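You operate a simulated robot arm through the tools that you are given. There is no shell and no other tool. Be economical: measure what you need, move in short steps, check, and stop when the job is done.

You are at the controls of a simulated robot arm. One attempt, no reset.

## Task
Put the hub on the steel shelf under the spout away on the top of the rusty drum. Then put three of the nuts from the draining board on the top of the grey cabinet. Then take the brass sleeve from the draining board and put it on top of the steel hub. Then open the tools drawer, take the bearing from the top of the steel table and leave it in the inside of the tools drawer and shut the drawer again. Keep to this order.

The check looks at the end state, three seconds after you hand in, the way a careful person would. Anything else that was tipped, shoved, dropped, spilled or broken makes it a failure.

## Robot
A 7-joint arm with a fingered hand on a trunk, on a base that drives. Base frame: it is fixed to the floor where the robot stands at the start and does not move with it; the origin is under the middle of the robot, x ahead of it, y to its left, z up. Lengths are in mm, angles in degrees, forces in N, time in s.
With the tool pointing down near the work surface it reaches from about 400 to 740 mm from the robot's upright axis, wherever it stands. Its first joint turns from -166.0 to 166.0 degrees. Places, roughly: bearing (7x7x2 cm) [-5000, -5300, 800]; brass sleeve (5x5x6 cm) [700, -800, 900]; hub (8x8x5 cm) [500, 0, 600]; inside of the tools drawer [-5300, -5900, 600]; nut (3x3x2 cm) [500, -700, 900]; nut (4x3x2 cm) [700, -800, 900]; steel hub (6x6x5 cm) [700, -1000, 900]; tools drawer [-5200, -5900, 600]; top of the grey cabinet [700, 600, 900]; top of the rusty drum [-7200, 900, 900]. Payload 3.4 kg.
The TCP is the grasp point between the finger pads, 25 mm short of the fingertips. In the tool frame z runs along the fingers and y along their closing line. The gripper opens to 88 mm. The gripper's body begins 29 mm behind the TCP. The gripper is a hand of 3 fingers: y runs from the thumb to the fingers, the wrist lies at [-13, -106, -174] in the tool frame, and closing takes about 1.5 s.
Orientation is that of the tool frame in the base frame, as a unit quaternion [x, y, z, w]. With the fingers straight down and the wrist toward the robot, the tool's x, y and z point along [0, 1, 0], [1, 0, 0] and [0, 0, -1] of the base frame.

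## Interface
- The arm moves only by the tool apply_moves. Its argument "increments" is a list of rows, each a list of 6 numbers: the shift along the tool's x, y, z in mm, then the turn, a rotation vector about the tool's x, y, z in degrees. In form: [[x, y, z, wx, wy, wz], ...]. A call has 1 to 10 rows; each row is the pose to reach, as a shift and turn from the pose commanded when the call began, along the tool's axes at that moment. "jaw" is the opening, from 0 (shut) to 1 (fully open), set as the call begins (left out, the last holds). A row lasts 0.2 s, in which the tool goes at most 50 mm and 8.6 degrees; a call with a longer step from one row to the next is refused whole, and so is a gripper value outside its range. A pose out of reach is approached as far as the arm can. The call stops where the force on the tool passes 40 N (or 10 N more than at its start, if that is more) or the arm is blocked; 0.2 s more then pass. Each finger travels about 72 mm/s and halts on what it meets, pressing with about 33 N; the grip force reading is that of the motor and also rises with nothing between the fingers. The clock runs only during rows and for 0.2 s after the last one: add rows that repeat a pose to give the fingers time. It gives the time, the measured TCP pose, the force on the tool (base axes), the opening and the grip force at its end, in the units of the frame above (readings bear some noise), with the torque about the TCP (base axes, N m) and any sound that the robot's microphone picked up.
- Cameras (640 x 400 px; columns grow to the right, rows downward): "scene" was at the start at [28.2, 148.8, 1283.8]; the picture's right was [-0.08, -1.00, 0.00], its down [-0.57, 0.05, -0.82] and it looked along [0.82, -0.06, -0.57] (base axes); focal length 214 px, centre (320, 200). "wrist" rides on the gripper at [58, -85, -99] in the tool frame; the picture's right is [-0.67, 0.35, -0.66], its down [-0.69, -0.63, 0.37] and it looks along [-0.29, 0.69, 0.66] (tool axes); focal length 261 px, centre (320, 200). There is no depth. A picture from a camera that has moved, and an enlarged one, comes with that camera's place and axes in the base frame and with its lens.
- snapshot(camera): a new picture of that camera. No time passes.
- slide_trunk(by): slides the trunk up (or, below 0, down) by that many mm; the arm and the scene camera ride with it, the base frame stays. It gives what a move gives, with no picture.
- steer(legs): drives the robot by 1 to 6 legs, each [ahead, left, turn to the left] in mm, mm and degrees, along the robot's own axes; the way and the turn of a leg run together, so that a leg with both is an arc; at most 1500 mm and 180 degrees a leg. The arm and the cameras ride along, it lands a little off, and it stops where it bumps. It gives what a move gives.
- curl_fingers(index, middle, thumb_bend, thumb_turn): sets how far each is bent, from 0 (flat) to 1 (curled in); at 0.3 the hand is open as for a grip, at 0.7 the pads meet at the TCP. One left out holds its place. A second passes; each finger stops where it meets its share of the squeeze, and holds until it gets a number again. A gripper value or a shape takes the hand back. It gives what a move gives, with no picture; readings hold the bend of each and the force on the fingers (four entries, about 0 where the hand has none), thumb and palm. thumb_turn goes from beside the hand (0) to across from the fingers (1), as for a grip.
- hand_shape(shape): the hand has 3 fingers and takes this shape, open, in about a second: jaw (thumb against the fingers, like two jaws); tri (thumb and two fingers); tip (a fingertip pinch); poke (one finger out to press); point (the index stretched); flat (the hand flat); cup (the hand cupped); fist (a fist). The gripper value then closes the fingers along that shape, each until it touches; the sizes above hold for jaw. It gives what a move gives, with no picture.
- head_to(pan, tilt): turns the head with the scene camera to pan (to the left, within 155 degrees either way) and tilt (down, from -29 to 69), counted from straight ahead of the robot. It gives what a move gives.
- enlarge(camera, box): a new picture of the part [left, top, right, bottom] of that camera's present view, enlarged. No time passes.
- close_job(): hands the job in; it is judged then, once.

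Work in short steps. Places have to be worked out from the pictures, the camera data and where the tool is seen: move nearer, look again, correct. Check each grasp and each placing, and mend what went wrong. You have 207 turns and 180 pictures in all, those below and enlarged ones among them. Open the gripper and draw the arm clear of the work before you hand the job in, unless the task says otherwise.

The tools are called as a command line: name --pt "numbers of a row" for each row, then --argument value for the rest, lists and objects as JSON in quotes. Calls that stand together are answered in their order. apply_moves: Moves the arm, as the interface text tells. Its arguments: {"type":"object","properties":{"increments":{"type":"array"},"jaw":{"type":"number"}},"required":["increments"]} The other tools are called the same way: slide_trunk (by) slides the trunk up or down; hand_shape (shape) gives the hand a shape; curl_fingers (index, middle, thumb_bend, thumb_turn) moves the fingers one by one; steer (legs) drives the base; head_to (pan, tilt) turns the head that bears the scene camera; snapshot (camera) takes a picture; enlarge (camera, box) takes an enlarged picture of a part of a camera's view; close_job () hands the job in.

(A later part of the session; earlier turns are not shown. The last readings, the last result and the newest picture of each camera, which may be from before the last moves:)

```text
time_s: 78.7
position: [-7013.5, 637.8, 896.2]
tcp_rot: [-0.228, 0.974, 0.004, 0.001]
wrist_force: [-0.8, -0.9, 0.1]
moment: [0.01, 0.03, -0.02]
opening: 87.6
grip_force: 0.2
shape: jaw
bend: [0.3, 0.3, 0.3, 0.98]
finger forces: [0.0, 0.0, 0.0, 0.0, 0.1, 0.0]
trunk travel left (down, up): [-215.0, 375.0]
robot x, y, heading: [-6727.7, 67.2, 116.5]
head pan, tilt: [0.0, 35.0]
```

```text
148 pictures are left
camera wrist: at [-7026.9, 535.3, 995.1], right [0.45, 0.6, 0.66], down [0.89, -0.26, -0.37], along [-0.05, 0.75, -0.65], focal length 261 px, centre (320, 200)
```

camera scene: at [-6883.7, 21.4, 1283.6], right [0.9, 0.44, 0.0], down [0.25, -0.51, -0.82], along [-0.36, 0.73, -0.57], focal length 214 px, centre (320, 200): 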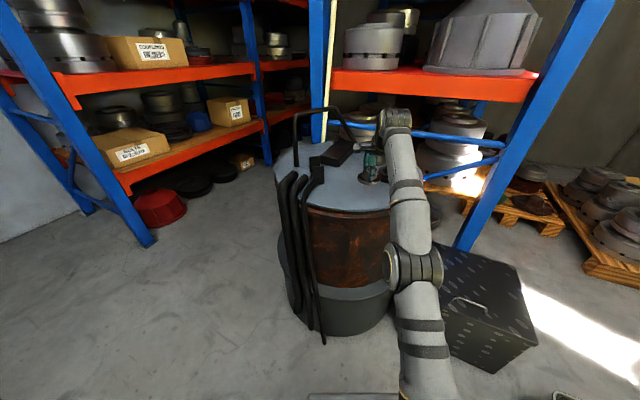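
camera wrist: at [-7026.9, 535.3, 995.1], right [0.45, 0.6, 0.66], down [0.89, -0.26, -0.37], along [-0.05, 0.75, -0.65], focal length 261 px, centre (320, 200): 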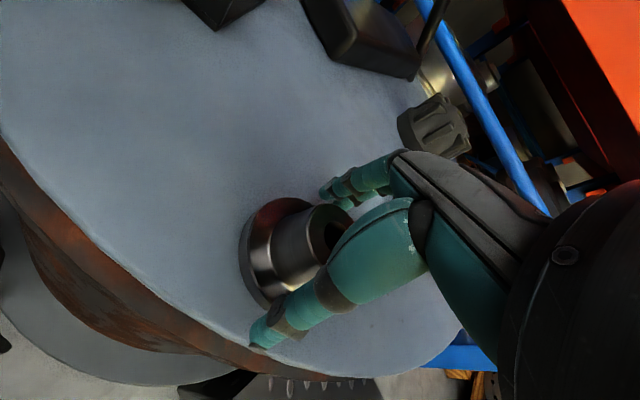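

Released cleanly and the hub stands on the drum. I'll raise straight up with the trunk and retract the arm.

slide_trunk --by 130

apply_moves --pt "0 -45 -5 0 0 0" --pt "0 -90 -10 0 0 0" --pt "0 -135 -15 0 0 0" --pt "0 -180 -20 0 0 0" --pt "0 -225 -25 0 0 0" --pt "0 -265 -30 0 0 0" --pt "0 -265 -30 0 0 0"

snapshot --camera "scene"

snapshot --camera "wrist"

```text
time_s: 80.2
position: [-7012.9, 638.0, 1027.7]
tcp_rot: [-0.228, 0.974, 0.005, 0.002]
wrist_force: [0.1, 0.2, 0.4]
moment: [-0.04, -0.01, -0.01]
opening: 87.8
grip_force: 0.0
shape: jaw
bend: [0.3, 0.3, 0.3, 0.98]
finger forces: [0.0, 0.1, 0.1, 0.0, 0.1, 0.0]
trunk travel left (down, up): [-345.0, 245.0]
robot x, y, heading: [-6730.4, 68.1, 116.2]
head pan, tilt: [0.0, 35.0]
```

```text
time_s: 81.8
position: [-6931.2, 496.7, 1181.3]
tcp_rot: [-0.228, 0.974, 0.004, 0.0]
wrist_force: [-0.4, 0.7, -0.6]
moment: [0.0, -0.01, -0.02]
opening: 87.7
grip_force: 0.0
shape: jaw
bend: [0.3, 0.3, 0.3, 0.98]
finger forces: [0.0, 0.0, 0.1, 0.0, 0.0, 0.0]
out of reach, approached as far as the arm can: row 1, 2, 3, 4, 5, 6, 7
trunk travel left (down, up): [-345.0, 245.0]
robot x, y, heading: [-6728.3, 65.1, 116.3]
head pan, tilt: [0.0, 35.0]
```

```text
147 pictures are left
camera scene: at [-6883.2, 20.5, 1339.7], right [0.9, 0.44, 0.0], down [0.25, -0.51, -0.82], along [-0.36, 0.73, -0.57], focal length 214 px, centre (320, 200)
```

scene: 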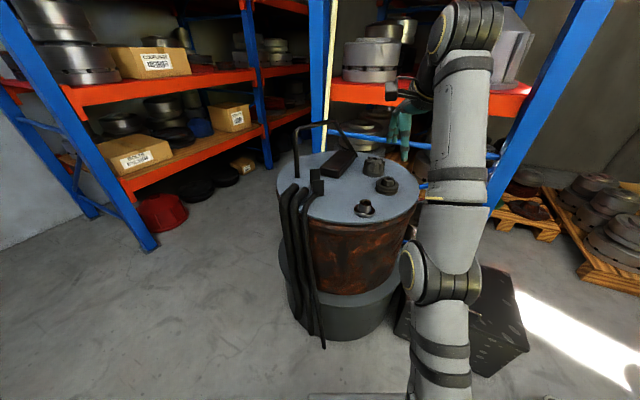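

```text
146 pictures are left
camera wrist: at [-6945.6, 394.5, 1280.1], right [0.45, 0.6, 0.66], down [0.89, -0.26, -0.37], along [-0.05, 0.75, -0.65], focal length 261 px, centre (320, 200)
```

wrist: 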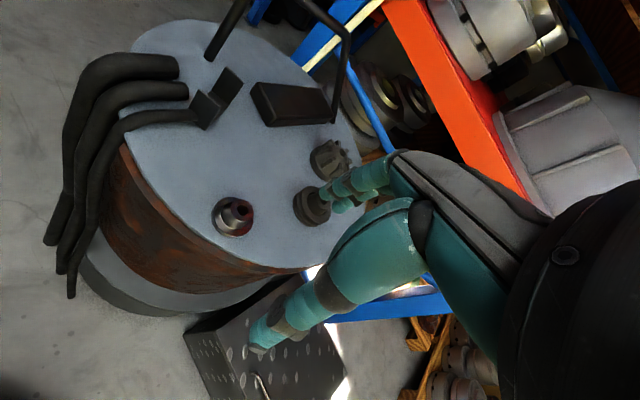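

The hub sits well on the drum. The arm lags its commanded pose, so I'll return the trunk to its original height and hold a few rows to see where it settles.

slide_trunk --by -56

apply_moves --pt "0 0 -40 0 0 0" --pt "0 0 -80 0 0 0" --pt "0 0 -80 0 0 0" --pt "0 0 -80 0 0 0"

```text
time_s: 82.8
position: [-6931.3, 495.1, 1124.4]
tcp_rot: [-0.229, 0.973, 0.004, 0.001]
wrist_force: [0.2, 0.3, -0.5]
moment: [-0.02, -0.03, 0.01]
opening: 87.6
grip_force: 0.0
shape: jaw
bend: [0.3, 0.3, 0.3, 0.98]
finger forces: [0.1, 0.1, 0.0, 0.0, 0.1, 0.0]
trunk travel left (down, up): [-289.0, 301.0]
robot x, y, heading: [-6728.9, 68.9, 116.2]
head pan, tilt: [0.0, 35.0]
```

```text
time_s: 83.8
position: [-6930.7, 487.5, 1131.3]
tcp_rot: [-0.229, 0.973, 0.004, 0.001]
wrist_force: [-0.5, -0.1, -0.2]
moment: [-0.01, 0.02, 0.03]
opening: 87.5
grip_force: 0.0
shape: jaw
bend: [0.3, 0.3, 0.3, 0.98]
finger forces: [0.0, 0.0, 0.1, 0.0, 0.0, 0.1]
out of reach, approached as far as the arm can: row 1, 2, 3, 4
trunk travel left (down, up): [-289.0, 301.0]
robot x, y, heading: [-6729.1, 69.9, 116.2]
head pan, tilt: [0.0, 35.0]
```

The arm seems stuck in a folded posture. I'll move toward the starting pose, to the robot's right, to unfold it.

apply_moves --pt "-45 0 0 0 0 0" --pt "-90 0 0 0 0 0" --pt "-135 0 0 0 0 0" --pt "-180 0 0 0 0 0" --pt "-200 0 0 0 0 0" --pt "-200 0 0 0 0 0"

snapshot --camera "scene"

```text
time_s: 85.2
position: [-6768.7, 551.7, 1105.2]
tcp_rot: [-0.227, 0.974, 0.004, 0.0]
wrist_force: [-0.5, 0.1, 0.3]
moment: [0.01, 0.01, -0.02]
opening: 87.7
grip_force: 0.1
shape: jaw
bend: [0.3, 0.3, 0.3, 0.98]
finger forces: [0.0, 0.1, 0.0, 0.0, 0.0, 0.1]
out of reach, approached as far as the arm can: row 2, 3, 4, 5, 6
trunk travel left (down, up): [-289.0, 301.0]
robot x, y, heading: [-6731.7, 69.5, 116.4]
head pan, tilt: [0.0, 35.0]
```

```text
145 pictures are left
camera scene: at [-6883.4, 20.0, 1283.6], right [0.9, 0.44, 0.0], down [0.25, -0.51, -0.82], along [-0.36, 0.73, -0.57], focal length 214 px, centre (320, 200)
```

scene: 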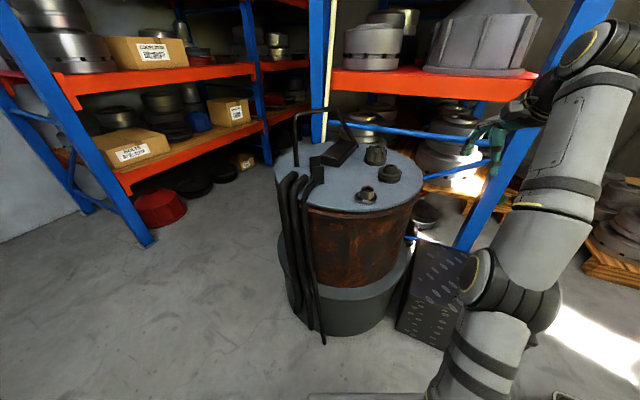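

The arm is back near its starting posture. I'll back away from the drum, turn to face +x and drive back toward the starting place.

steer --legs '[[-250, 0, 0], [0, 0, -116.3], [1450, 50, 0], [1450, 50, 0], [1450, 50, 0], [1300, 50, 0]]'

head_to --pan -30 --tilt 25

snapshot --camera "scene"

```text
time_s: 118.7
position: [-474.0, -121.6, 1104.1]
tcp_rot: [0.698, 0.716, 0.001, 0.004]
wrist_force: [1.1, -0.8, 0.4]
moment: [-0.02, -0.04, -0.01]
opening: 87.3
grip_force: 0.0
shape: jaw
bend: [0.3, 0.3, 0.3, 0.98]
finger forces: [0.1, 0.0, 0.0, 0.1, 0.0, 0.1]
trunk travel left (down, up): [-289.0, 301.0]
robot x, y, heading: [-932.3, 48.3, 1.4]
head pan, tilt: [0.0, 35.0]
```

```text
time_s: 119.6
position: [-475.2, -121.5, 1103.9]
tcp_rot: [0.698, 0.716, 0.001, 0.005]
wrist_force: [-0.7, 0.2, -0.7]
moment: [0.0, 0.01, -0.03]
opening: 87.4
grip_force: 0.1
shape: jaw
bend: [0.3, 0.3, 0.3, 0.98]
finger forces: [0.0, 0.1, 0.0, 0.0, 0.0, 0.1]
trunk travel left (down, up): [-289.0, 301.0]
robot x, y, heading: [-930.7, 45.5, 1.4]
head pan, tilt: [-30.0, 25.0]
```

```text
144 pictures are left
camera scene: at [-913.4, 157.0, 1299.4], right [-0.48, -0.88, 0.0], down [-0.37, 0.2, -0.91], along [0.8, -0.43, -0.42], focal length 214 px, centre (320, 200)
```

scene: 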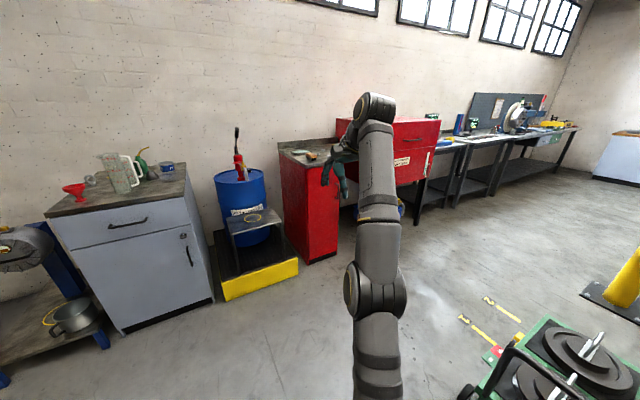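

I'll drive up to stand in front of the red cabinet with the draining board and look at the parts.

steer --legs '[[850, -20, -1.4], [0, -600, 0]]'

head_to --pan -5 --tilt 35

snapshot --camera "scene"

snapshot --camera "wrist"

```text
time_s: 127.1
position: [371.5, -745.3, 1104.5]
tcp_rot: [0.707, 0.708, 0.002, 0.005]
wrist_force: [1.3, 0.6, 0.4]
moment: [-0.01, 0.03, 0.01]
opening: 87.6
grip_force: 0.1
shape: jaw
bend: [0.3, 0.3, 0.3, 0.98]
finger forces: [0.0, 0.1, 0.0, 0.0, 0.0, 0.0]
trunk travel left (down, up): [-289.0, 301.0]
robot x, y, heading: [-82.3, -568.3, 0.0]
head pan, tilt: [-30.0, 25.0]
```

```text
time_s: 128.0
position: [370.7, -745.2, 1103.8]
tcp_rot: [0.706, 0.708, 0.002, 0.004]
wrist_force: [0.1, -0.4, -0.7]
moment: [0.01, 0.02, -0.01]
opening: 87.5
grip_force: 0.2
shape: jaw
bend: [0.3, 0.3, 0.3, 0.98]
finger forces: [0.0, 0.0, 0.1, 0.0, 0.1, 0.1]
trunk travel left (down, up): [-289.0, 301.0]
robot x, y, heading: [-80.5, -567.6, 0.1]
head pan, tilt: [-5.0, 35.0]
```

```text
143 pictures are left
camera scene: at [-52.8, -418.2, 1283.7], right [-0.09, -1.0, 0.0], down [-0.57, 0.05, -0.82], along [0.82, -0.07, -0.57], focal length 214 px, centre (320, 200)
```

scene: 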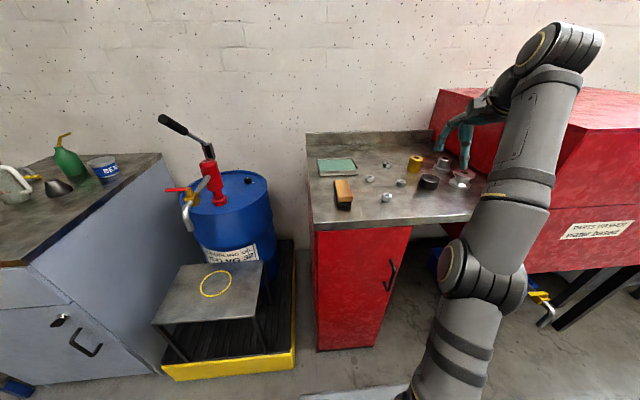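

```text
142 pictures are left
camera wrist: at [285.3, -686.8, 1202.5], right [0.34, -0.67, 0.66], down [-0.62, -0.69, -0.37], along [0.7, -0.29, -0.65], focal length 261 px, centre (320, 200)
```

wrist: 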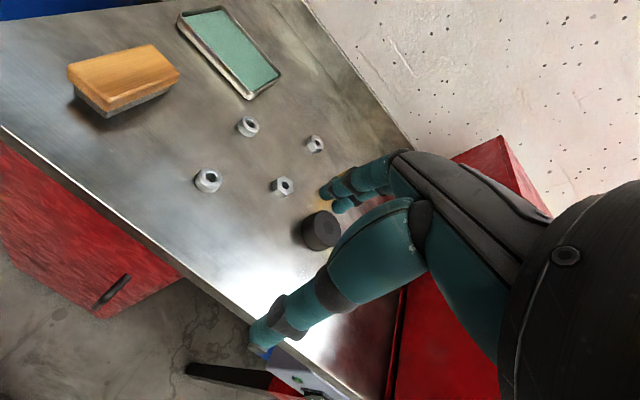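

enlarge --camera "scene" --box '[300, 120, 500, 240]'

enlarge --camera "wrist" --box '[160, 80, 380, 260]'

```text
3.20 times, centred on (400, 180) of scene
camera zoom: at [-52.8, -418.2, 1283.7], right [-0.09, -1.0, 0.0], down [-0.57, 0.05, -0.82], along [0.82, -0.07, -0.57], focal length 686 px, centre (64, 264)
```

zoom: 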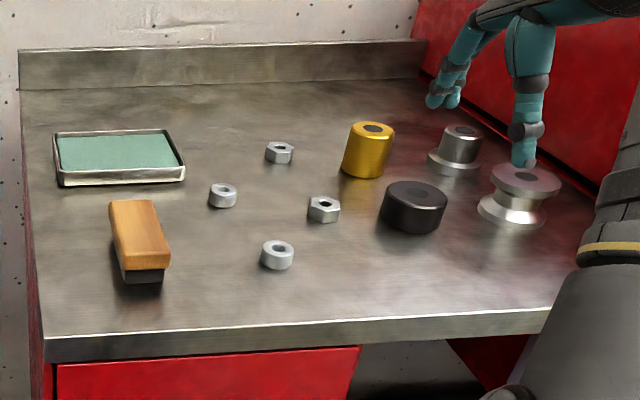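

```text
2.22 times, centred on (270, 170) of wrist
camera zoom: at [285.3, -686.8, 1202.5], right [0.34, -0.67, 0.66], down [-0.62, -0.69, -0.37], along [0.7, -0.29, -0.65], focal length 579 px, centre (431, 267)
```

zoom: 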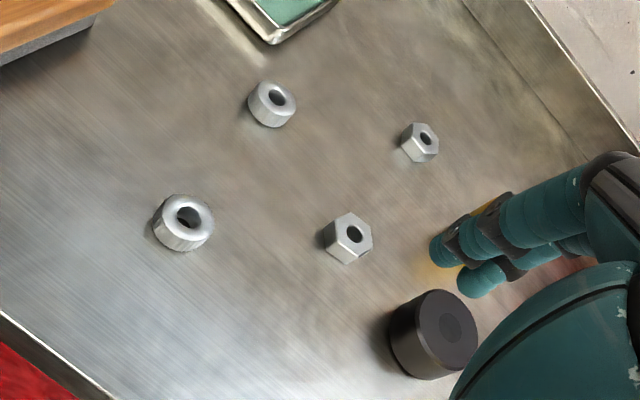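

The draining board has two round nuts at about (477,-671) and (600,-651), and two hex nuts at about (560,-752) and (702,-752). The brass sleeve is near (660,-844) and the flanged steel hub near (661,-953). I'll drive a bit closer and bring the hand above the nearest nut.

steer --legs '[[70, 0, 0]]'

apply_moves --pt "40 15 20 0 0 0" --pt "74 36 45 0 0 0" --pt "74 36 75 0 0 0" --pt "74 36 104 0 0 0" --pt "74 36 104 0 0 0" --pt "74 36 104 0 0 0"

```text
time_s: 129.0
position: [441.8, -746.1, 1104.4]
tcp_rot: [0.707, 0.708, 0.001, 0.004]
wrist_force: [0.4, -0.4, 0.8]
moment: [0.04, -0.02, 0.01]
opening: 87.8
grip_force: 0.0
shape: jaw
bend: [0.3, 0.3, 0.3, 0.98]
finger forces: [0.0, 0.0, 0.0, 0.1, 0.0, 0.0]
trunk travel left (down, up): [-289.0, 301.0]
robot x, y, heading: [-9.4, -568.5, -0.0]
head pan, tilt: [-5.0, 35.0]
```

```text
time_s: 130.4
position: [527.3, -687.4, 1057.4]
tcp_rot: [0.706, 0.708, 0.001, 0.005]
wrist_force: [0.0, 0.4, 0.2]
moment: [0.03, 0.01, -0.01]
opening: 88.0
grip_force: 0.0
shape: jaw
bend: [0.3, 0.3, 0.3, 0.98]
finger forces: [0.1, 0.1, 0.1, 0.0, 0.0, 0.0]
out of reach, approached as far as the arm can: row 1, 2, 3, 4, 5, 6
trunk travel left (down, up): [-289.0, 301.0]
robot x, y, heading: [-6.9, -565.3, 0.4]
head pan, tilt: [-5.0, 35.0]
```

The commanded pose still differs from the real one. I'll shift back and down and see which part tracks.

apply_moves --pt "0 0 45 0 0 0" --pt "0 0 90 0 0 0" --pt "0 0 110 0 0 0" --pt "0 0 110 0 0 0"

```text
time_s: 131.4
position: [582.8, -713.7, 991.9]
tcp_rot: [0.706, 0.708, 0.0, 0.004]
wrist_force: [0.0, 0.2, 0.6]
moment: [0.0, 0.04, 0.01]
opening: 87.9
grip_force: 0.0
shape: jaw
bend: [0.3, 0.3, 0.3, 0.98]
finger forces: [0.0, 0.0, 0.0, 0.0, 0.0, 0.1]
out of reach, approached as far as the arm can: row 1, 2, 3, 4
trunk travel left (down, up): [-289.0, 301.0]
robot x, y, heading: [-10.4, -564.7, 0.2]
head pan, tilt: [-5.0, 35.0]
```

It's converging oddly: the target lies too far forward. I'll pull it back in.

apply_moves --pt "0 -45 0 0 0 0" --pt "0 -90 0 0 0 0" --pt "0 -130 0 0 0 0" --pt "0 -130 0 0 0 0"

```text
time_s: 132.4
position: [507.7, -743.1, 1053.3]
tcp_rot: [0.706, 0.709, 0.001, 0.004]
wrist_force: [-0.4, 0.4, -0.2]
moment: [0.0, -0.01, 0.0]
opening: 87.7
grip_force: 0.1
shape: jaw
bend: [0.3, 0.3, 0.3, 0.98]
finger forces: [0.1, 0.0, 0.0, 0.0, 0.1, 0.0]
out of reach, approached as far as the arm can: row 1, 2, 3, 4
trunk travel left (down, up): [-289.0, 301.0]
robot x, y, heading: [-10.9, -564.4, 0.1]
head pan, tilt: [-5.0, 35.0]
```

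It looks like the arm is fully stretched toward a target that is only slightly out of reach. Now lowering and pulling in should bring it inside the reachable range.

apply_moves --pt "0 -20 40 0 0 0" --pt "0 -30 80 0 0 0" --pt "0 -30 110 0 0 0" --pt "0 -30 110 0 0 0"

snapshot --camera "scene"

```text
time_s: 133.4
position: [535.8, -783.1, 1006.9]
tcp_rot: [0.705, 0.709, 0.002, 0.003]
wrist_force: [0.5, 0.8, -0.3]
moment: [-0.03, -0.01, 0.0]
opening: 87.9
grip_force: 0.1
shape: jaw
bend: [0.3, 0.3, 0.3, 0.98]
finger forces: [0.1, 0.1, 0.0, 0.1, 0.0, 0.0]
out of reach, approached as far as the arm can: row 1, 2, 3, 4
trunk travel left (down, up): [-289.0, 301.0]
robot x, y, heading: [-13.4, -564.8, -0.0]
head pan, tilt: [-5.0, 35.0]
```

```text
139 pictures are left
camera scene: at [17.5, -418.1, 1283.7], right [-0.09, -1.0, 0.0], down [-0.57, 0.05, -0.82], along [0.82, -0.07, -0.57], focal length 214 px, centre (320, 200)
```

scene: 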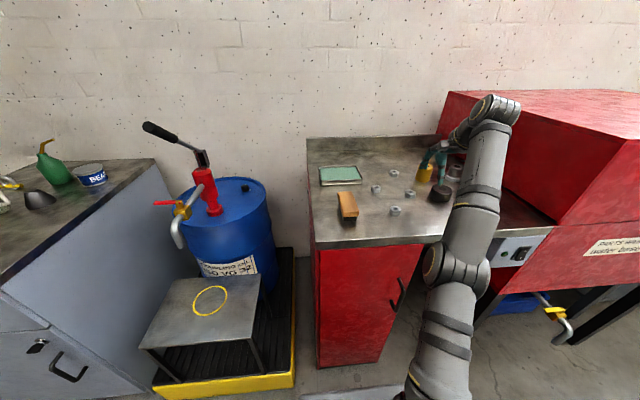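

Arm straight and drifting right, so the commanded point must be too far right. I'll bring it left.

apply_moves --pt "45 0 0 0 0 0" --pt "90 0 0 0 0 0" --pt "120 0 0 0 0 0" --pt "120 0 0 0 0 0"

```text
time_s: 134.4
position: [563.7, -666.3, 1029.5]
tcp_rot: [0.706, 0.708, 0.001, 0.004]
wrist_force: [0.6, 0.8, -0.2]
moment: [-0.01, 0.0, 0.0]
opening: 87.5
grip_force: 0.1
shape: jaw
bend: [0.3, 0.3, 0.3, 0.98]
finger forces: [0.1, 0.1, 0.0, 0.0, 0.1, 0.0]
out of reach, approached as far as the arm can: row 1, 2, 3, 4
trunk travel left (down, up): [-289.0, 301.0]
robot x, y, heading: [-10.3, -564.9, 0.1]
head pan, tilt: [-5.0, 35.0]
```

Lateral tracking works nearly one to one. Continuing down.

apply_moves --pt "0 0 45 0 0 0" --pt "0 0 90 0 0 0" --pt "0 0 90 0 0 0" --pt "0 -45 90 0 0 0" --pt "0 -90 90 0 0 0" --pt "0 -90 90 0 0 0"

```text
time_s: 135.8
position: [566.2, -699.7, 1015.3]
tcp_rot: [0.707, 0.708, 0.002, 0.004]
wrist_force: [-0.3, 1.1, -1.1]
moment: [0.01, 0.01, 0.02]
opening: 87.8
grip_force: 0.0
shape: jaw
bend: [0.3, 0.3, 0.3, 0.98]
finger forces: [0.0, 0.0, 0.0, 0.1, 0.0, 0.1]
out of reach, approached as far as the arm can: row 1, 2, 3, 4, 5, 6
trunk travel left (down, up): [-289.0, 301.0]
robot x, y, heading: [-8.4, -567.4, 0.1]
head pan, tilt: [-5.0, 35.0]
```

Still beyond reach radially. I'll keep pulling straight back, which is safe away from the board, until it tracks.

apply_moves --pt "0 -45 0 0 0 0" --pt "0 -90 0 0 0 0" --pt "0 -135 0 0 0 0" --pt "0 -180 0 0 0 0" --pt "0 -180 0 0 0 0"

snapshot --camera "scene"

```text
time_s: 137.0
position: [446.1, -734.4, 1102.4]
tcp_rot: [0.706, 0.708, 0.001, 0.004]
wrist_force: [0.0, 0.1, 0.9]
moment: [-0.01, -0.01, 0.01]
opening: 87.6
grip_force: 0.1
shape: jaw
bend: [0.3, 0.3, 0.3, 0.98]
finger forces: [0.0, 0.1, 0.0, 0.1, 0.0, 0.0]
out of reach, approached as far as the arm can: row 1, 2, 3, 4, 5
trunk travel left (down, up): [-289.0, 301.0]
robot x, y, heading: [-8.2, -563.8, 0.1]
head pan, tilt: [-5.0, 35.0]
```

```text
138 pictures are left
camera scene: at [17.1, -418.0, 1283.7], right [-0.09, -1.0, 0.0], down [-0.57, 0.05, -0.82], along [0.82, -0.07, -0.57], focal length 214 px, centre (320, 200)
```

scene: 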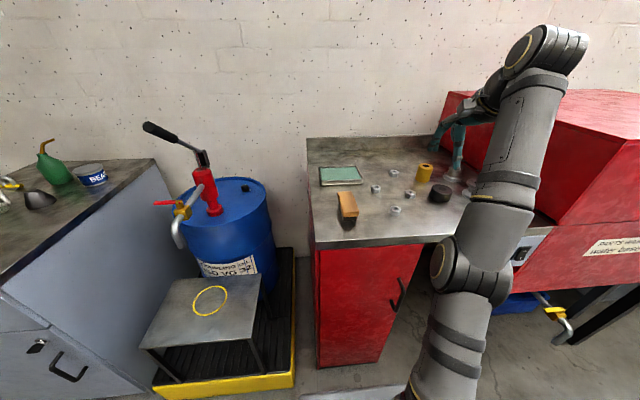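

The past poses all fit a sphere of radius ≈559 around the shoulder (the arm is locked straight). By bookkeeping, the commanded pose is now far *inside*, so I'll bring the command back out toward the actual pose to re-synchronise.

apply_moves --pt "-14 33.5 -30 0 0 0" --pt "-28 67 -60 0 0 0" --pt "-42 100.5 -90 0 0 0" --pt "-56 134 -120 0 0 0" --pt "-70 167.5 -150 0 0 0" --pt "-84 201 -180 0 0 0" --pt "-98 234.5 -210 0 0 0" --pt "-112 268 -240 0 0 0" --pt "-126 301.5 -270 0 0 0" --pt "-140 335 -302 0 0 0"

```text
time_s: 139.2
position: [485.0, -727.5, 1081.3]
tcp_rot: [0.706, 0.708, 0.001, 0.005]
wrist_force: [0.4, 0.6, 0.5]
moment: [0.0, -0.01, 0.02]
opening: 88.0
grip_force: 0.0
shape: jaw
bend: [0.3, 0.3, 0.3, 0.98]
finger forces: [0.1, 0.1, 0.1, 0.0, 0.0, 0.0]
out of reach, approached as far as the arm can: row 1, 2, 3, 4, 5, 6, 7, 8, 9, 10
trunk travel left (down, up): [-289.0, 301.0]
robot x, y, heading: [-8.7, -568.2, 0.1]
head pan, tilt: [-5.0, 35.0]
```

I'll continue outward to the estimated match point and watch when the rows stop being flagged as out of reach.

apply_moves --pt "-6 30 -20 0 0 0" --pt "-12 60 -40 0 0 0" --pt "-18 90 -60 0 0 0" --pt "-24 120 -80 0 0 0" --pt "-30 140 -90 0 0 0" --pt "-30 150 -100 0 0 0" --pt "-30 160 -105 0 0 0" --pt "-30 174 -111 0 0 0"

```text
time_s: 141.0
position: [506.6, -713.4, 1068.6]
tcp_rot: [0.706, 0.708, 0.002, 0.004]
wrist_force: [0.3, -0.5, 0.1]
moment: [0.02, -0.02, 0.0]
opening: 87.8
grip_force: 0.0
shape: jaw
bend: [0.3, 0.3, 0.3, 0.98]
finger forces: [0.0, 0.1, 0.0, 0.0, 0.0, 0.0]
out of reach, approached as far as the arm can: row 1, 2, 3, 4, 5, 6, 7, 8
trunk travel left (down, up): [-289.0, 301.0]
robot x, y, heading: [-11.5, -567.4, 0.2]
head pan, tilt: [-5.0, 35.0]
```

The readings are ambiguous. I'll hold the command for 2 s to see if the arm is still converging.

apply_moves --pt "0 0 0 0 0 0" --pt "0 0 0 0 0 0" --pt "0 0 0 0 0 0" --pt "0 0 0 0 0 0" --pt "0 0 0 0 0 0" --pt "0 0 0 0 0 0" --pt "0 0 0 0 0 0" --pt "0 0 0 0 0 0"

apply_moves --pt "-40 0 0 0 0 0" --pt "-80 0 0 0 0 0" --pt "-80 0 0 0 0 0" --pt "-80 0 0 0 0 0" --pt "-80 0 0 0 0 0" --pt "-80 0 0 0 0 0" --pt "-80 0 0 0 0 0"

```text
time_s: 142.8
position: [505.4, -712.2, 1069.0]
tcp_rot: [0.706, 0.708, 0.002, 0.005]
wrist_force: [-0.1, 0.4, -0.8]
moment: [0.01, -0.04, 0.01]
opening: 87.8
grip_force: 0.1
shape: jaw
bend: [0.3, 0.3, 0.3, 0.98]
finger forces: [0.0, 0.0, 0.1, 0.1, 0.0, 0.0]
trunk travel left (down, up): [-289.0, 301.0]
robot x, y, heading: [-13.0, -564.7, 0.2]
head pan, tilt: [-5.0, 35.0]
```

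```text
time_s: 144.4
position: [492.1, -777.5, 1052.5]
tcp_rot: [0.707, 0.708, 0.001, 0.004]
wrist_force: [0.7, 0.1, 0.3]
moment: [0.02, 0.0, 0.01]
opening: 87.6
grip_force: 0.0
shape: jaw
bend: [0.3, 0.3, 0.3, 0.98]
finger forces: [0.1, 0.1, 0.0, 0.0, 0.0, 0.0]
out of reach, approached as far as the arm can: row 1, 2, 3, 4, 5, 6, 7
trunk travel left (down, up): [-289.0, 301.0]
robot x, y, heading: [-11.7, -562.5, 0.2]
head pan, tilt: [-5.0, 35.0]
```

Holding shows the command does equal the actual pose, so the arm is simply caught in its straight-arm singularity. I'll tilt the tool (fingers forward), which draws the wrist inward, to try to unlock the elbow.

apply_moves --pt "0 -5 0 -8 0 0" --pt "0 -10 0 -16 0 0" --pt "0 -15 0 -24 0 0" --pt "0 -20 0 -30 0 0" --pt "0 -20 0 -30 0 0"

```text
time_s: 145.6
position: [473.1, -780.3, 1050.8]
tcp_rot: [0.681, 0.683, 0.185, 0.188]
wrist_force: [0.5, -0.2, 0.1]
moment: [0.01, 0.0, -0.04]
opening: 87.9
grip_force: 0.1
shape: jaw
bend: [0.3, 0.3, 0.3, 0.98]
finger forces: [0.1, 0.1, 0.1, 0.0, 0.0, 0.0]
trunk travel left (down, up): [-289.0, 301.0]
robot x, y, heading: [-9.5, -566.5, -0.1]
head pan, tilt: [-5.0, 35.0]
```

That unlocked it; the pose was reached. Now I'll bring the hand down and in over the nut area while untilting, staying well inside reach.

apply_moves --pt "16 -20 14 0 0 0" --pt "32 -40 28 6 0 0" --pt "48 -60 42 14 0 0" --pt "64 -75 50 22 0 0" --pt "80 -82 56 30 0 0" --pt "80 -82 56 30 0 0"

snapshot --camera "wrist"

```text
time_s: 147.0
position: [430.2, -698.8, 960.5]
tcp_rot: [0.707, 0.707, 0.002, 0.004]
wrist_force: [-0.6, -1.0, -0.2]
moment: [0.03, -0.01, -0.04]
opening: 88.0
grip_force: 0.0
shape: jaw
bend: [0.3, 0.3, 0.3, 0.98]
finger forces: [0.0, 0.1, 0.1, 0.0, 0.0, 0.1]
trunk travel left (down, up): [-289.0, 301.0]
robot x, y, heading: [-9.4, -565.1, -0.1]
head pan, tilt: [-5.0, 35.0]
```

```text
137 pictures are left
camera wrist: at [345.1, -641.2, 1059.0], right [0.35, -0.67, 0.66], down [-0.63, -0.69, -0.37], along [0.7, -0.29, -0.66], focal length 261 px, centre (320, 200)
```

wrist: 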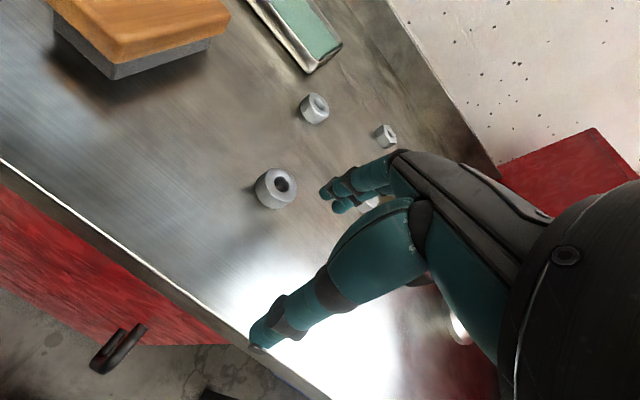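

Tool is back down at (430,-699,960) and tracking well. The round nut is at about (475,-670); I'll move over it at z≈940.

apply_moves --pt "15 22 0 0 0 0" --pt "29 45 0 0 0 0" --pt "29 45 20 0 0 0" --pt "29 45 20 0 0 0"

snapshot --camera "wrist"

enlarge --camera "scene" --box '[340, 140, 500, 240]'

```text
time_s: 148.0
position: [476.9, -673.0, 941.5]
tcp_rot: [0.706, 0.708, 0.003, 0.005]
wrist_force: [0.5, 0.0, 0.6]
moment: [0.03, 0.0, 0.03]
opening: 88.2
grip_force: 0.0
shape: jaw
bend: [0.3, 0.3, 0.3, 0.98]
finger forces: [0.0, 0.0, 0.0, 0.0, 0.1, 0.0]
trunk travel left (down, up): [-289.0, 301.0]
robot x, y, heading: [-8.6, -567.2, 0.4]
head pan, tilt: [-5.0, 35.0]
```

```text
136 pictures are left
camera wrist: at [390.7, -613.3, 1039.3], right [0.34, -0.67, 0.66], down [-0.62, -0.69, -0.37], along [0.7, -0.29, -0.65], focal length 261 px, centre (320, 200)
```

wrist: 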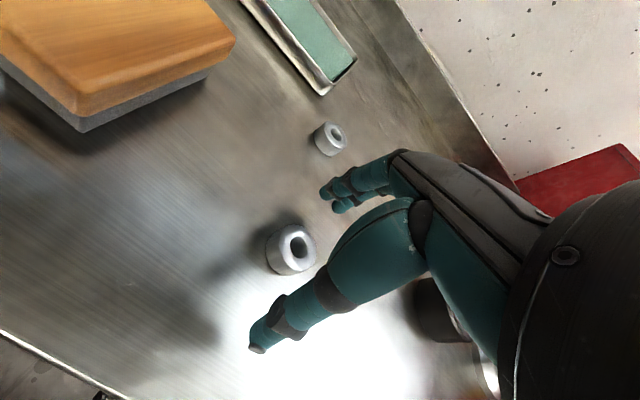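

```text
4.00 times, centred on (420, 190) of scene
camera zoom: at [17.4, -418.0, 1283.7], right [-0.09, -1.0, 0.0], down [-0.57, 0.05, -0.82], along [0.82, -0.07, -0.57], focal length 858 px, centre (-80, 240)
```

zoom: 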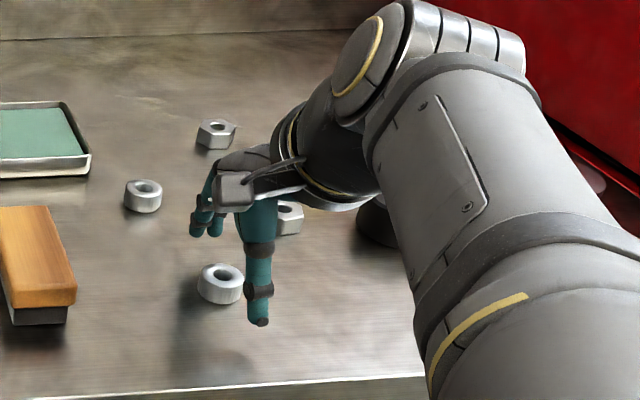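

The nut is at (477,-670) and the TCP is nearly over it. I'll descend to about z 933 and close.

apply_moves --pt "3 0 5 0 0 0" --pt "3 0 9 0 0 0" --pt "3 0 9 0 0 0"

apply_moves --pt "0 0 0 0 0 0" --pt "0 0 0 0 0 0" --pt "0 0 0 0 0 0" --pt "0 0 0 0 0 0" --pt "0 0 0 0 0 0" --pt "0 0 0 0 0 0" --pt "0 0 0 0 0 0" --pt "0 0 0 0 0 0" --jaw 0

snapshot --camera "wrist"

```text
time_s: 148.8
position: [476.4, -667.7, 932.8]
tcp_rot: [0.706, 0.708, 0.002, 0.004]
wrist_force: [1.2, 0.0, 0.2]
moment: [0.02, -0.03, 0.0]
opening: 88.0
grip_force: 0.0
shape: jaw
bend: [0.3, 0.3, 0.3, 0.98]
finger forces: [0.0, 0.0, 0.0, 0.1, 0.1, 0.1]
trunk travel left (down, up): [-289.0, 301.0]
robot x, y, heading: [-10.0, -561.1, 0.1]
head pan, tilt: [-5.0, 35.0]
```

```text
time_s: 150.6
position: [475.9, -668.5, 933.4]
tcp_rot: [0.706, 0.708, 0.002, 0.004]
wrist_force: [-0.2, -0.1, -0.8]
moment: [-0.01, 0.0, 0.02]
opening: 22.7
grip_force: 33.0
shape: jaw
bend: [0.74, 0.56, 0.75, 1.0]
finger forces: [18.0, 11.2, 0.0, 0.0, 29.0, 0.0]
trunk travel left (down, up): [-289.0, 301.0]
robot x, y, heading: [-11.9, -565.2, 0.1]
head pan, tilt: [-5.0, 35.0]
```

```text
134 pictures are left
camera wrist: at [390.2, -610.4, 1031.0], right [0.34, -0.67, 0.66], down [-0.62, -0.69, -0.37], along [0.7, -0.29, -0.65], focal length 261 px, centre (320, 200)
```

wrist: 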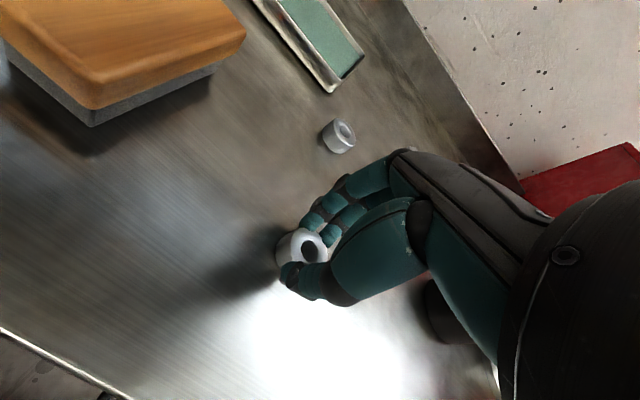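

Gripped. Lifting a few centimetres to verify.

apply_moves --pt "0 0 -15 0 0 0" --pt "0 0 -40 0 0 0" --pt "0 0 -80 0 0 0" --pt "0 -30 -110 0 0 0" --pt "0 -60 -110 0 0 0" --pt "0 -60 -110 0 0 0"

snapshot --camera "wrist"

head_to --pan 40 --tilt 35

snapshot --camera "scene"

```text
time_s: 152.0
position: [415.6, -668.6, 1040.7]
tcp_rot: [0.706, 0.708, 0.002, 0.005]
wrist_force: [0.2, 0.1, 0.1]
moment: [-0.02, 0.01, 0.03]
opening: 22.6
grip_force: 33.3
shape: jaw
bend: [0.74, 0.56, 0.75, 1.0]
finger forces: [18.3, 11.8, 0.0, 0.0, 29.1, 0.0]
trunk travel left (down, up): [-289.0, 301.0]
robot x, y, heading: [-11.0, -564.2, 0.1]
head pan, tilt: [-5.0, 35.0]
```

```text
133 pictures are left
camera wrist: at [328.9, -609.8, 1139.7], right [0.34, -0.67, 0.66], down [-0.63, -0.69, -0.37], along [0.7, -0.29, -0.65], focal length 261 px, centre (320, 200)
```

wrist: 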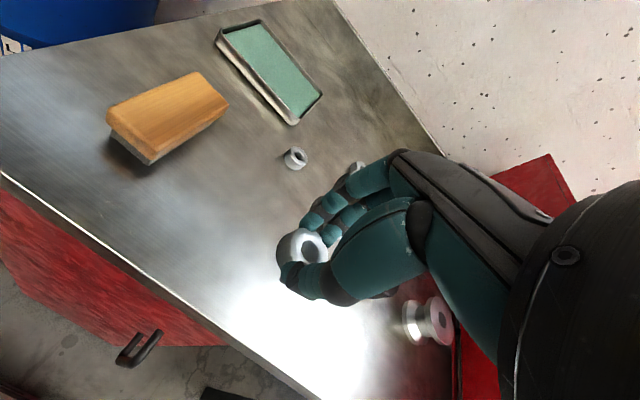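

```text
time_s: 153.2
position: [414.9, -667.3, 1041.0]
tcp_rot: [0.706, 0.708, 0.002, 0.004]
wrist_force: [0.4, 0.1, -0.5]
moment: [-0.03, -0.02, 0.0]
opening: 22.6
grip_force: 33.3
shape: jaw
bend: [0.74, 0.56, 0.75, 1.0]
finger forces: [18.2, 11.8, 0.0, 0.1, 29.1, 0.0]
trunk travel left (down, up): [-289.0, 301.0]
robot x, y, heading: [-10.5, -568.1, 0.1]
head pan, tilt: [40.0, 35.0]
```

```text
132 pictures are left
camera scene: at [-2.9, -353.8, 1283.7], right [0.64, -0.77, 0.0], down [-0.44, -0.37, -0.82], along [0.63, 0.53, -0.57], focal length 214 px, centre (320, 200)
```

scene: 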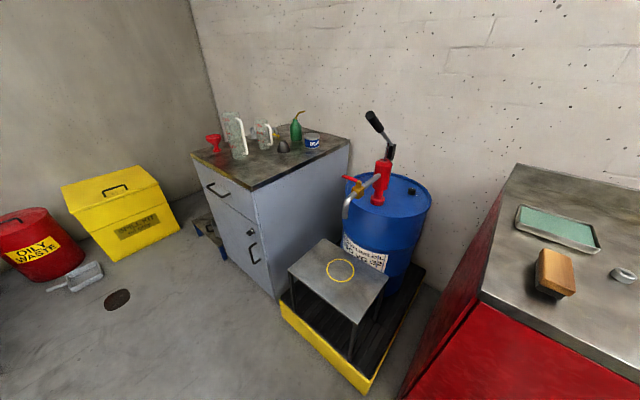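

The nut is held. The grey cabinet top spans about x 325–940, y 210–700, with free space near its front right corner. I'll back off, slide left 850 mm and come forward again.

steer --legs '[[-150, 0, 0], [0, 880, 0], [150, 0, 0]]'

head_to --pan -5 --tilt 40

snapshot --camera "scene"

snapshot --camera "wrist"

```text
time_s: 159.8
position: [415.7, 227.0, 1040.8]
tcp_rot: [0.707, 0.707, 0.003, 0.005]
wrist_force: [-0.5, -0.1, -1.0]
moment: [0.03, 0.01, 0.01]
opening: 22.5
grip_force: 33.2
shape: jaw
bend: [0.74, 0.56, 0.75, 1.0]
finger forces: [18.2, 11.7, 0.1, 0.1, 29.1, 0.0]
trunk travel left (down, up): [-289.0, 301.0]
robot x, y, heading: [-12.4, 328.9, 0.0]
head pan, tilt: [40.0, 35.0]
```

```text
time_s: 160.9
position: [415.2, 228.0, 1042.0]
tcp_rot: [0.707, 0.707, 0.002, 0.004]
wrist_force: [-0.3, 0.5, -1.0]
moment: [0.02, -0.01, -0.02]
opening: 22.3
grip_force: 33.0
shape: jaw
bend: [0.74, 0.56, 0.75, 1.0]
finger forces: [18.3, 11.9, 0.1, 0.0, 29.1, 0.0]
trunk travel left (down, up): [-289.0, 301.0]
robot x, y, heading: [-8.1, 329.8, 0.1]
head pan, tilt: [-5.0, 40.0]
```

```text
131 pictures are left
camera scene: at [14.8, 478.6, 1276.1], right [-0.09, -1.0, 0.0], down [-0.64, 0.06, -0.77], along [0.76, -0.07, -0.64], focal length 214 px, centre (320, 200)
```

scene: 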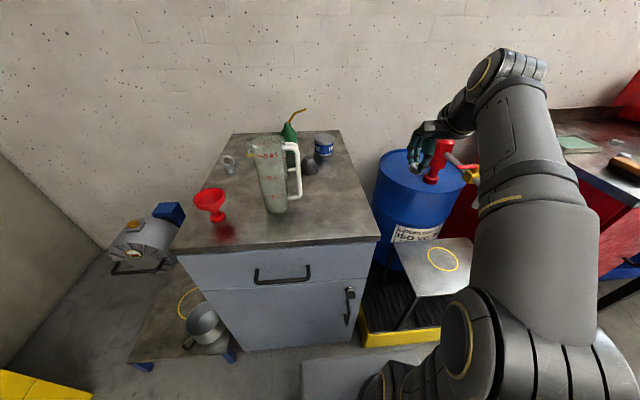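

```text
130 pictures are left
camera wrist: at [329.4, 285.8, 1139.5], right [0.34, -0.67, 0.66], down [-0.63, -0.69, -0.37], along [0.7, -0.29, -0.65], focal length 261 px, centre (320, 200)
```

wrist: 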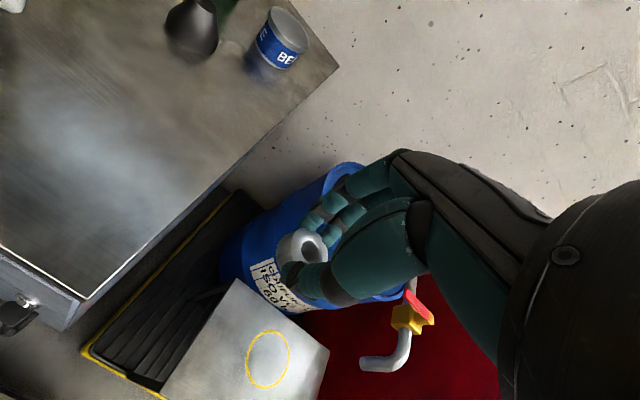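

Two views agree the cabinet top is at z≈850, front edge x≈358, right edge y≈294. I'll place the nuts in a row at y≈350 (x 580, 495, 410), clear of the jug, and move the first above its spot.

apply_moves --pt "30 38 0 0 0 0" --pt "60 76 0 0 0 0" --pt "90 114 0 0 0 0" --pt "122 150 10 0 0 0" --pt "122 165 50 0 0 0" --pt "122 165 90 0 0 0" --pt "122 165 120 0 0 0" --pt "122 165 120 0 0 0"

snapshot --camera "wrist"

snapshot --camera "scene"

```text
time_s: 162.8
position: [580.3, 350.0, 922.1]
tcp_rot: [0.707, 0.707, 0.002, 0.004]
wrist_force: [0.8, -0.2, -0.1]
moment: [-0.05, -0.01, -0.02]
opening: 22.3
grip_force: 33.6
shape: jaw
bend: [0.74, 0.56, 0.75, 1.0]
finger forces: [18.6, 12.6, 0.0, 0.1, 28.9, 0.1]
trunk travel left (down, up): [-289.0, 301.0]
robot x, y, heading: [-7.5, 333.1, -0.1]
head pan, tilt: [-5.0, 40.0]
```

```text
129 pictures are left
camera wrist: at [495.4, 408.5, 1020.1], right [0.34, -0.67, 0.66], down [-0.63, -0.69, -0.37], along [0.7, -0.29, -0.65], focal length 261 px, centre (320, 200)
```

wrist: 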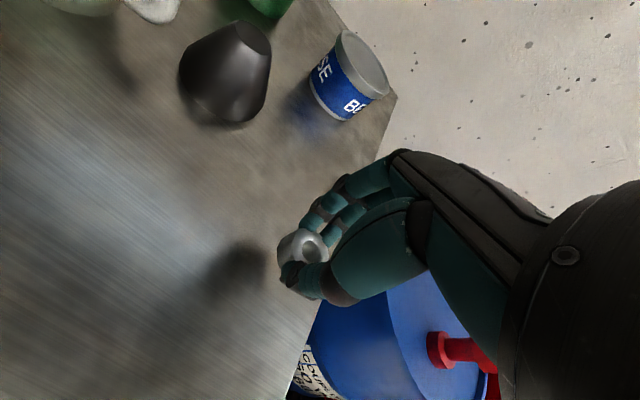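

```text
128 pictures are left
camera scene: at [14.9, 478.6, 1276.1], right [-0.09, -1.0, 0.0], down [-0.64, 0.06, -0.77], along [0.76, -0.07, -0.64], focal length 214 px, centre (320, 200)
```

scene: 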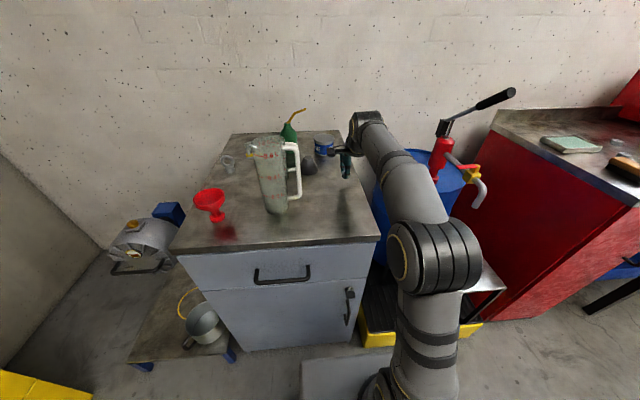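

The nut is about 55 mm inside the edge. Descending, then feeling for contact in small steps.

apply_moves --pt "0 0 15 0 0 0" --pt "0 0 28 0 0 0" --pt "0 0 34 0 0 0" --pt "0 0 37 0 0 0" --pt "0 0 39 0 0 0" --pt "0 0 41 0 0 0"

enlarge --camera "wrist" --box '[220, 180, 380, 320]'

```text
time_s: 164.1
position: [582.7, 348.3, 889.7]
tcp_rot: [0.707, 0.707, 0.01, 0.011]
wrist_force: [-1.8, 1.2, 18.8]
moment: [-0.02, 0.04, 0.01]
opening: 23.9
grip_force: 33.1
shape: jaw
bend: [0.74, 0.55, 0.75, 1.0]
finger forces: [21.2, 14.7, 0.1, 0.0, 34.5, 0.0]
trunk travel left (down, up): [-289.0, 301.0]
robot x, y, heading: [-9.3, 328.2, 0.1]
head pan, tilt: [-5.0, 40.0]
stopped in row 6: the force on the tool passed its limit at 42 N (the readings are from after the stop); the commanded pose is now the measured one
```

```text
2.86 times, centred on (300, 250) of wrist
camera zoom: at [494.0, 407.5, 986.9], right [0.33, -0.67, 0.67], down [-0.62, -0.69, -0.38], along [0.71, -0.29, -0.64], focal length 745 px, centre (377, 57)
```

zoom: 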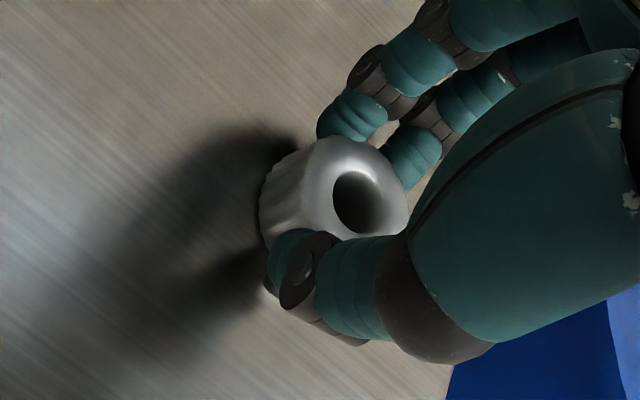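

Contact at TCP z≈888 — the nut sits on the cabinet. Relieve slightly, open, then rise.

apply_moves --pt "0 0 -1 0 0 0" --pt "0 0 -1 0 0 0" --pt "0 0 -1 0 0 0" --pt "0 0 -1 0 0 0" --pt "0 0 -1 0 0 0" --jaw 1

apply_moves --pt "0 0 -30 0 0 0" --pt "0 0 -70 0 0 0" --pt "0 0 -110 0 0 0" --pt "0 -40 -130 0 0 0" --pt "0 -80 -140 0 0 0" --pt "0 -120 -140 0 0 0" --pt "0 -160 -140 0 0 0" --pt "0 -160 -140 0 0 0"

snapshot --camera "wrist"

snapshot --camera "scene"

```text
time_s: 165.3
position: [583.0, 349.6, 887.0]
tcp_rot: [0.707, 0.707, 0.007, 0.008]
wrist_force: [0.0, -0.3, 0.9]
moment: [0.02, 0.02, 0.03]
opening: 87.8
grip_force: 0.0
shape: jaw
bend: [0.3, 0.3, 0.3, 0.98]
finger forces: [0.0, 0.1, 0.0, 0.0, 0.0, 0.0]
trunk travel left (down, up): [-289.0, 301.0]
robot x, y, heading: [-10.9, 329.1, 0.1]
head pan, tilt: [-5.0, 40.0]
```

```text
time_s: 167.1
position: [420.8, 346.1, 1024.2]
tcp_rot: [0.707, 0.707, 0.007, 0.008]
wrist_force: [0.0, -0.4, 0.6]
moment: [0.0, 0.02, 0.03]
opening: 87.8
grip_force: 0.0
shape: jaw
bend: [0.3, 0.3, 0.3, 0.98]
finger forces: [0.0, 0.0, 0.0, 0.0, 0.1, 0.0]
trunk travel left (down, up): [-289.0, 301.0]
robot x, y, heading: [-10.7, 332.0, 0.1]
head pan, tilt: [-5.0, 40.0]
```

```text
126 pictures are left
camera wrist: at [332.9, 405.6, 1121.7], right [0.34, -0.67, 0.66], down [-0.62, -0.69, -0.38], along [0.71, -0.29, -0.65], focal length 261 px, centre (320, 200)
```

wrist: 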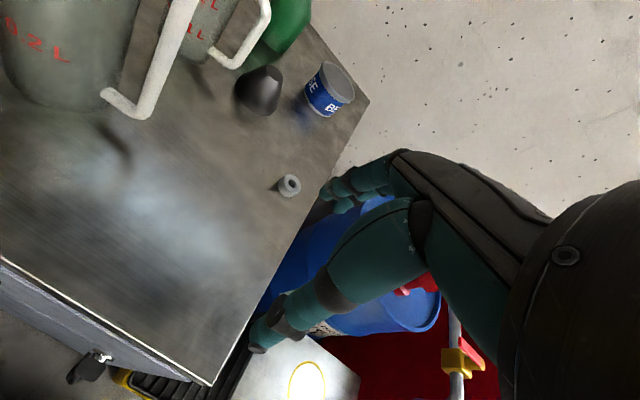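

```text
125 pictures are left
camera scene: at [14.6, 478.6, 1276.1], right [-0.09, -1.0, 0.0], down [-0.64, 0.06, -0.77], along [0.76, -0.07, -0.64], focal length 214 px, centre (320, 200)
```

scene: 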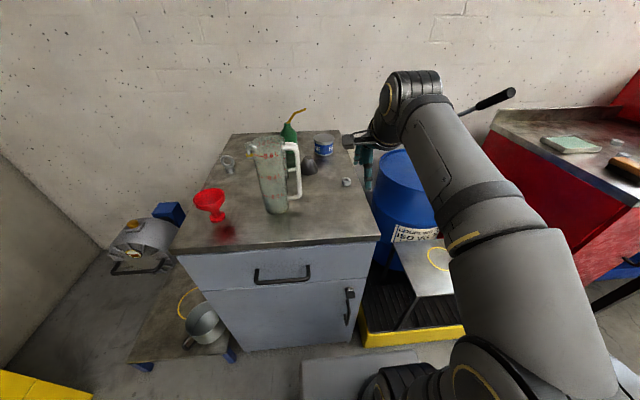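

Nut 1 is standing flat on the cabinet. Going back for the second round nut at about (600,-651).

steer --legs '[[-150, 0, 0], [0, -940, 0], [170, 0, 0]]'

snapshot --camera "wrist"

snapshot --camera "scene"

```text
time_s: 174.1
position: [444.6, -597.7, 1024.7]
tcp_rot: [0.707, 0.707, 0.007, 0.008]
wrist_force: [0.3, -0.5, 0.5]
moment: [0.0, 0.01, 0.02]
opening: 87.7
grip_force: 0.1
shape: jaw
bend: [0.3, 0.3, 0.3, 0.98]
finger forces: [0.0, 0.0, 0.0, 0.1, 0.0, 0.1]
trunk travel left (down, up): [-289.0, 301.0]
robot x, y, heading: [11.5, -612.5, -0.2]
head pan, tilt: [-5.0, 40.0]
```

```text
124 pictures are left
camera wrist: at [357.3, -539.0, 1121.7], right [0.34, -0.67, 0.66], down [-0.62, -0.69, -0.38], along [0.71, -0.29, -0.65], focal length 261 px, centre (320, 200)
```

wrist: 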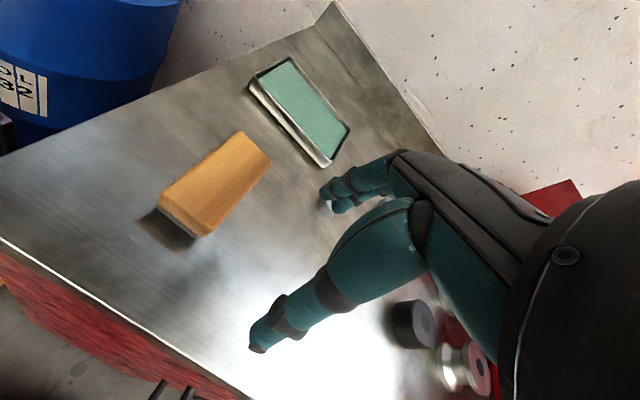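

```text
123 pictures are left
camera scene: at [38.6, -466.0, 1276.1], right [-0.09, -1.0, 0.0], down [-0.64, 0.06, -0.77], along [0.76, -0.07, -0.64], focal length 214 px, centre (320, 200)
```

scene: 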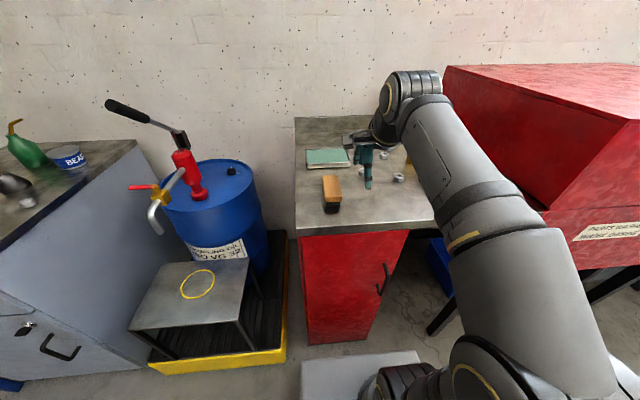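

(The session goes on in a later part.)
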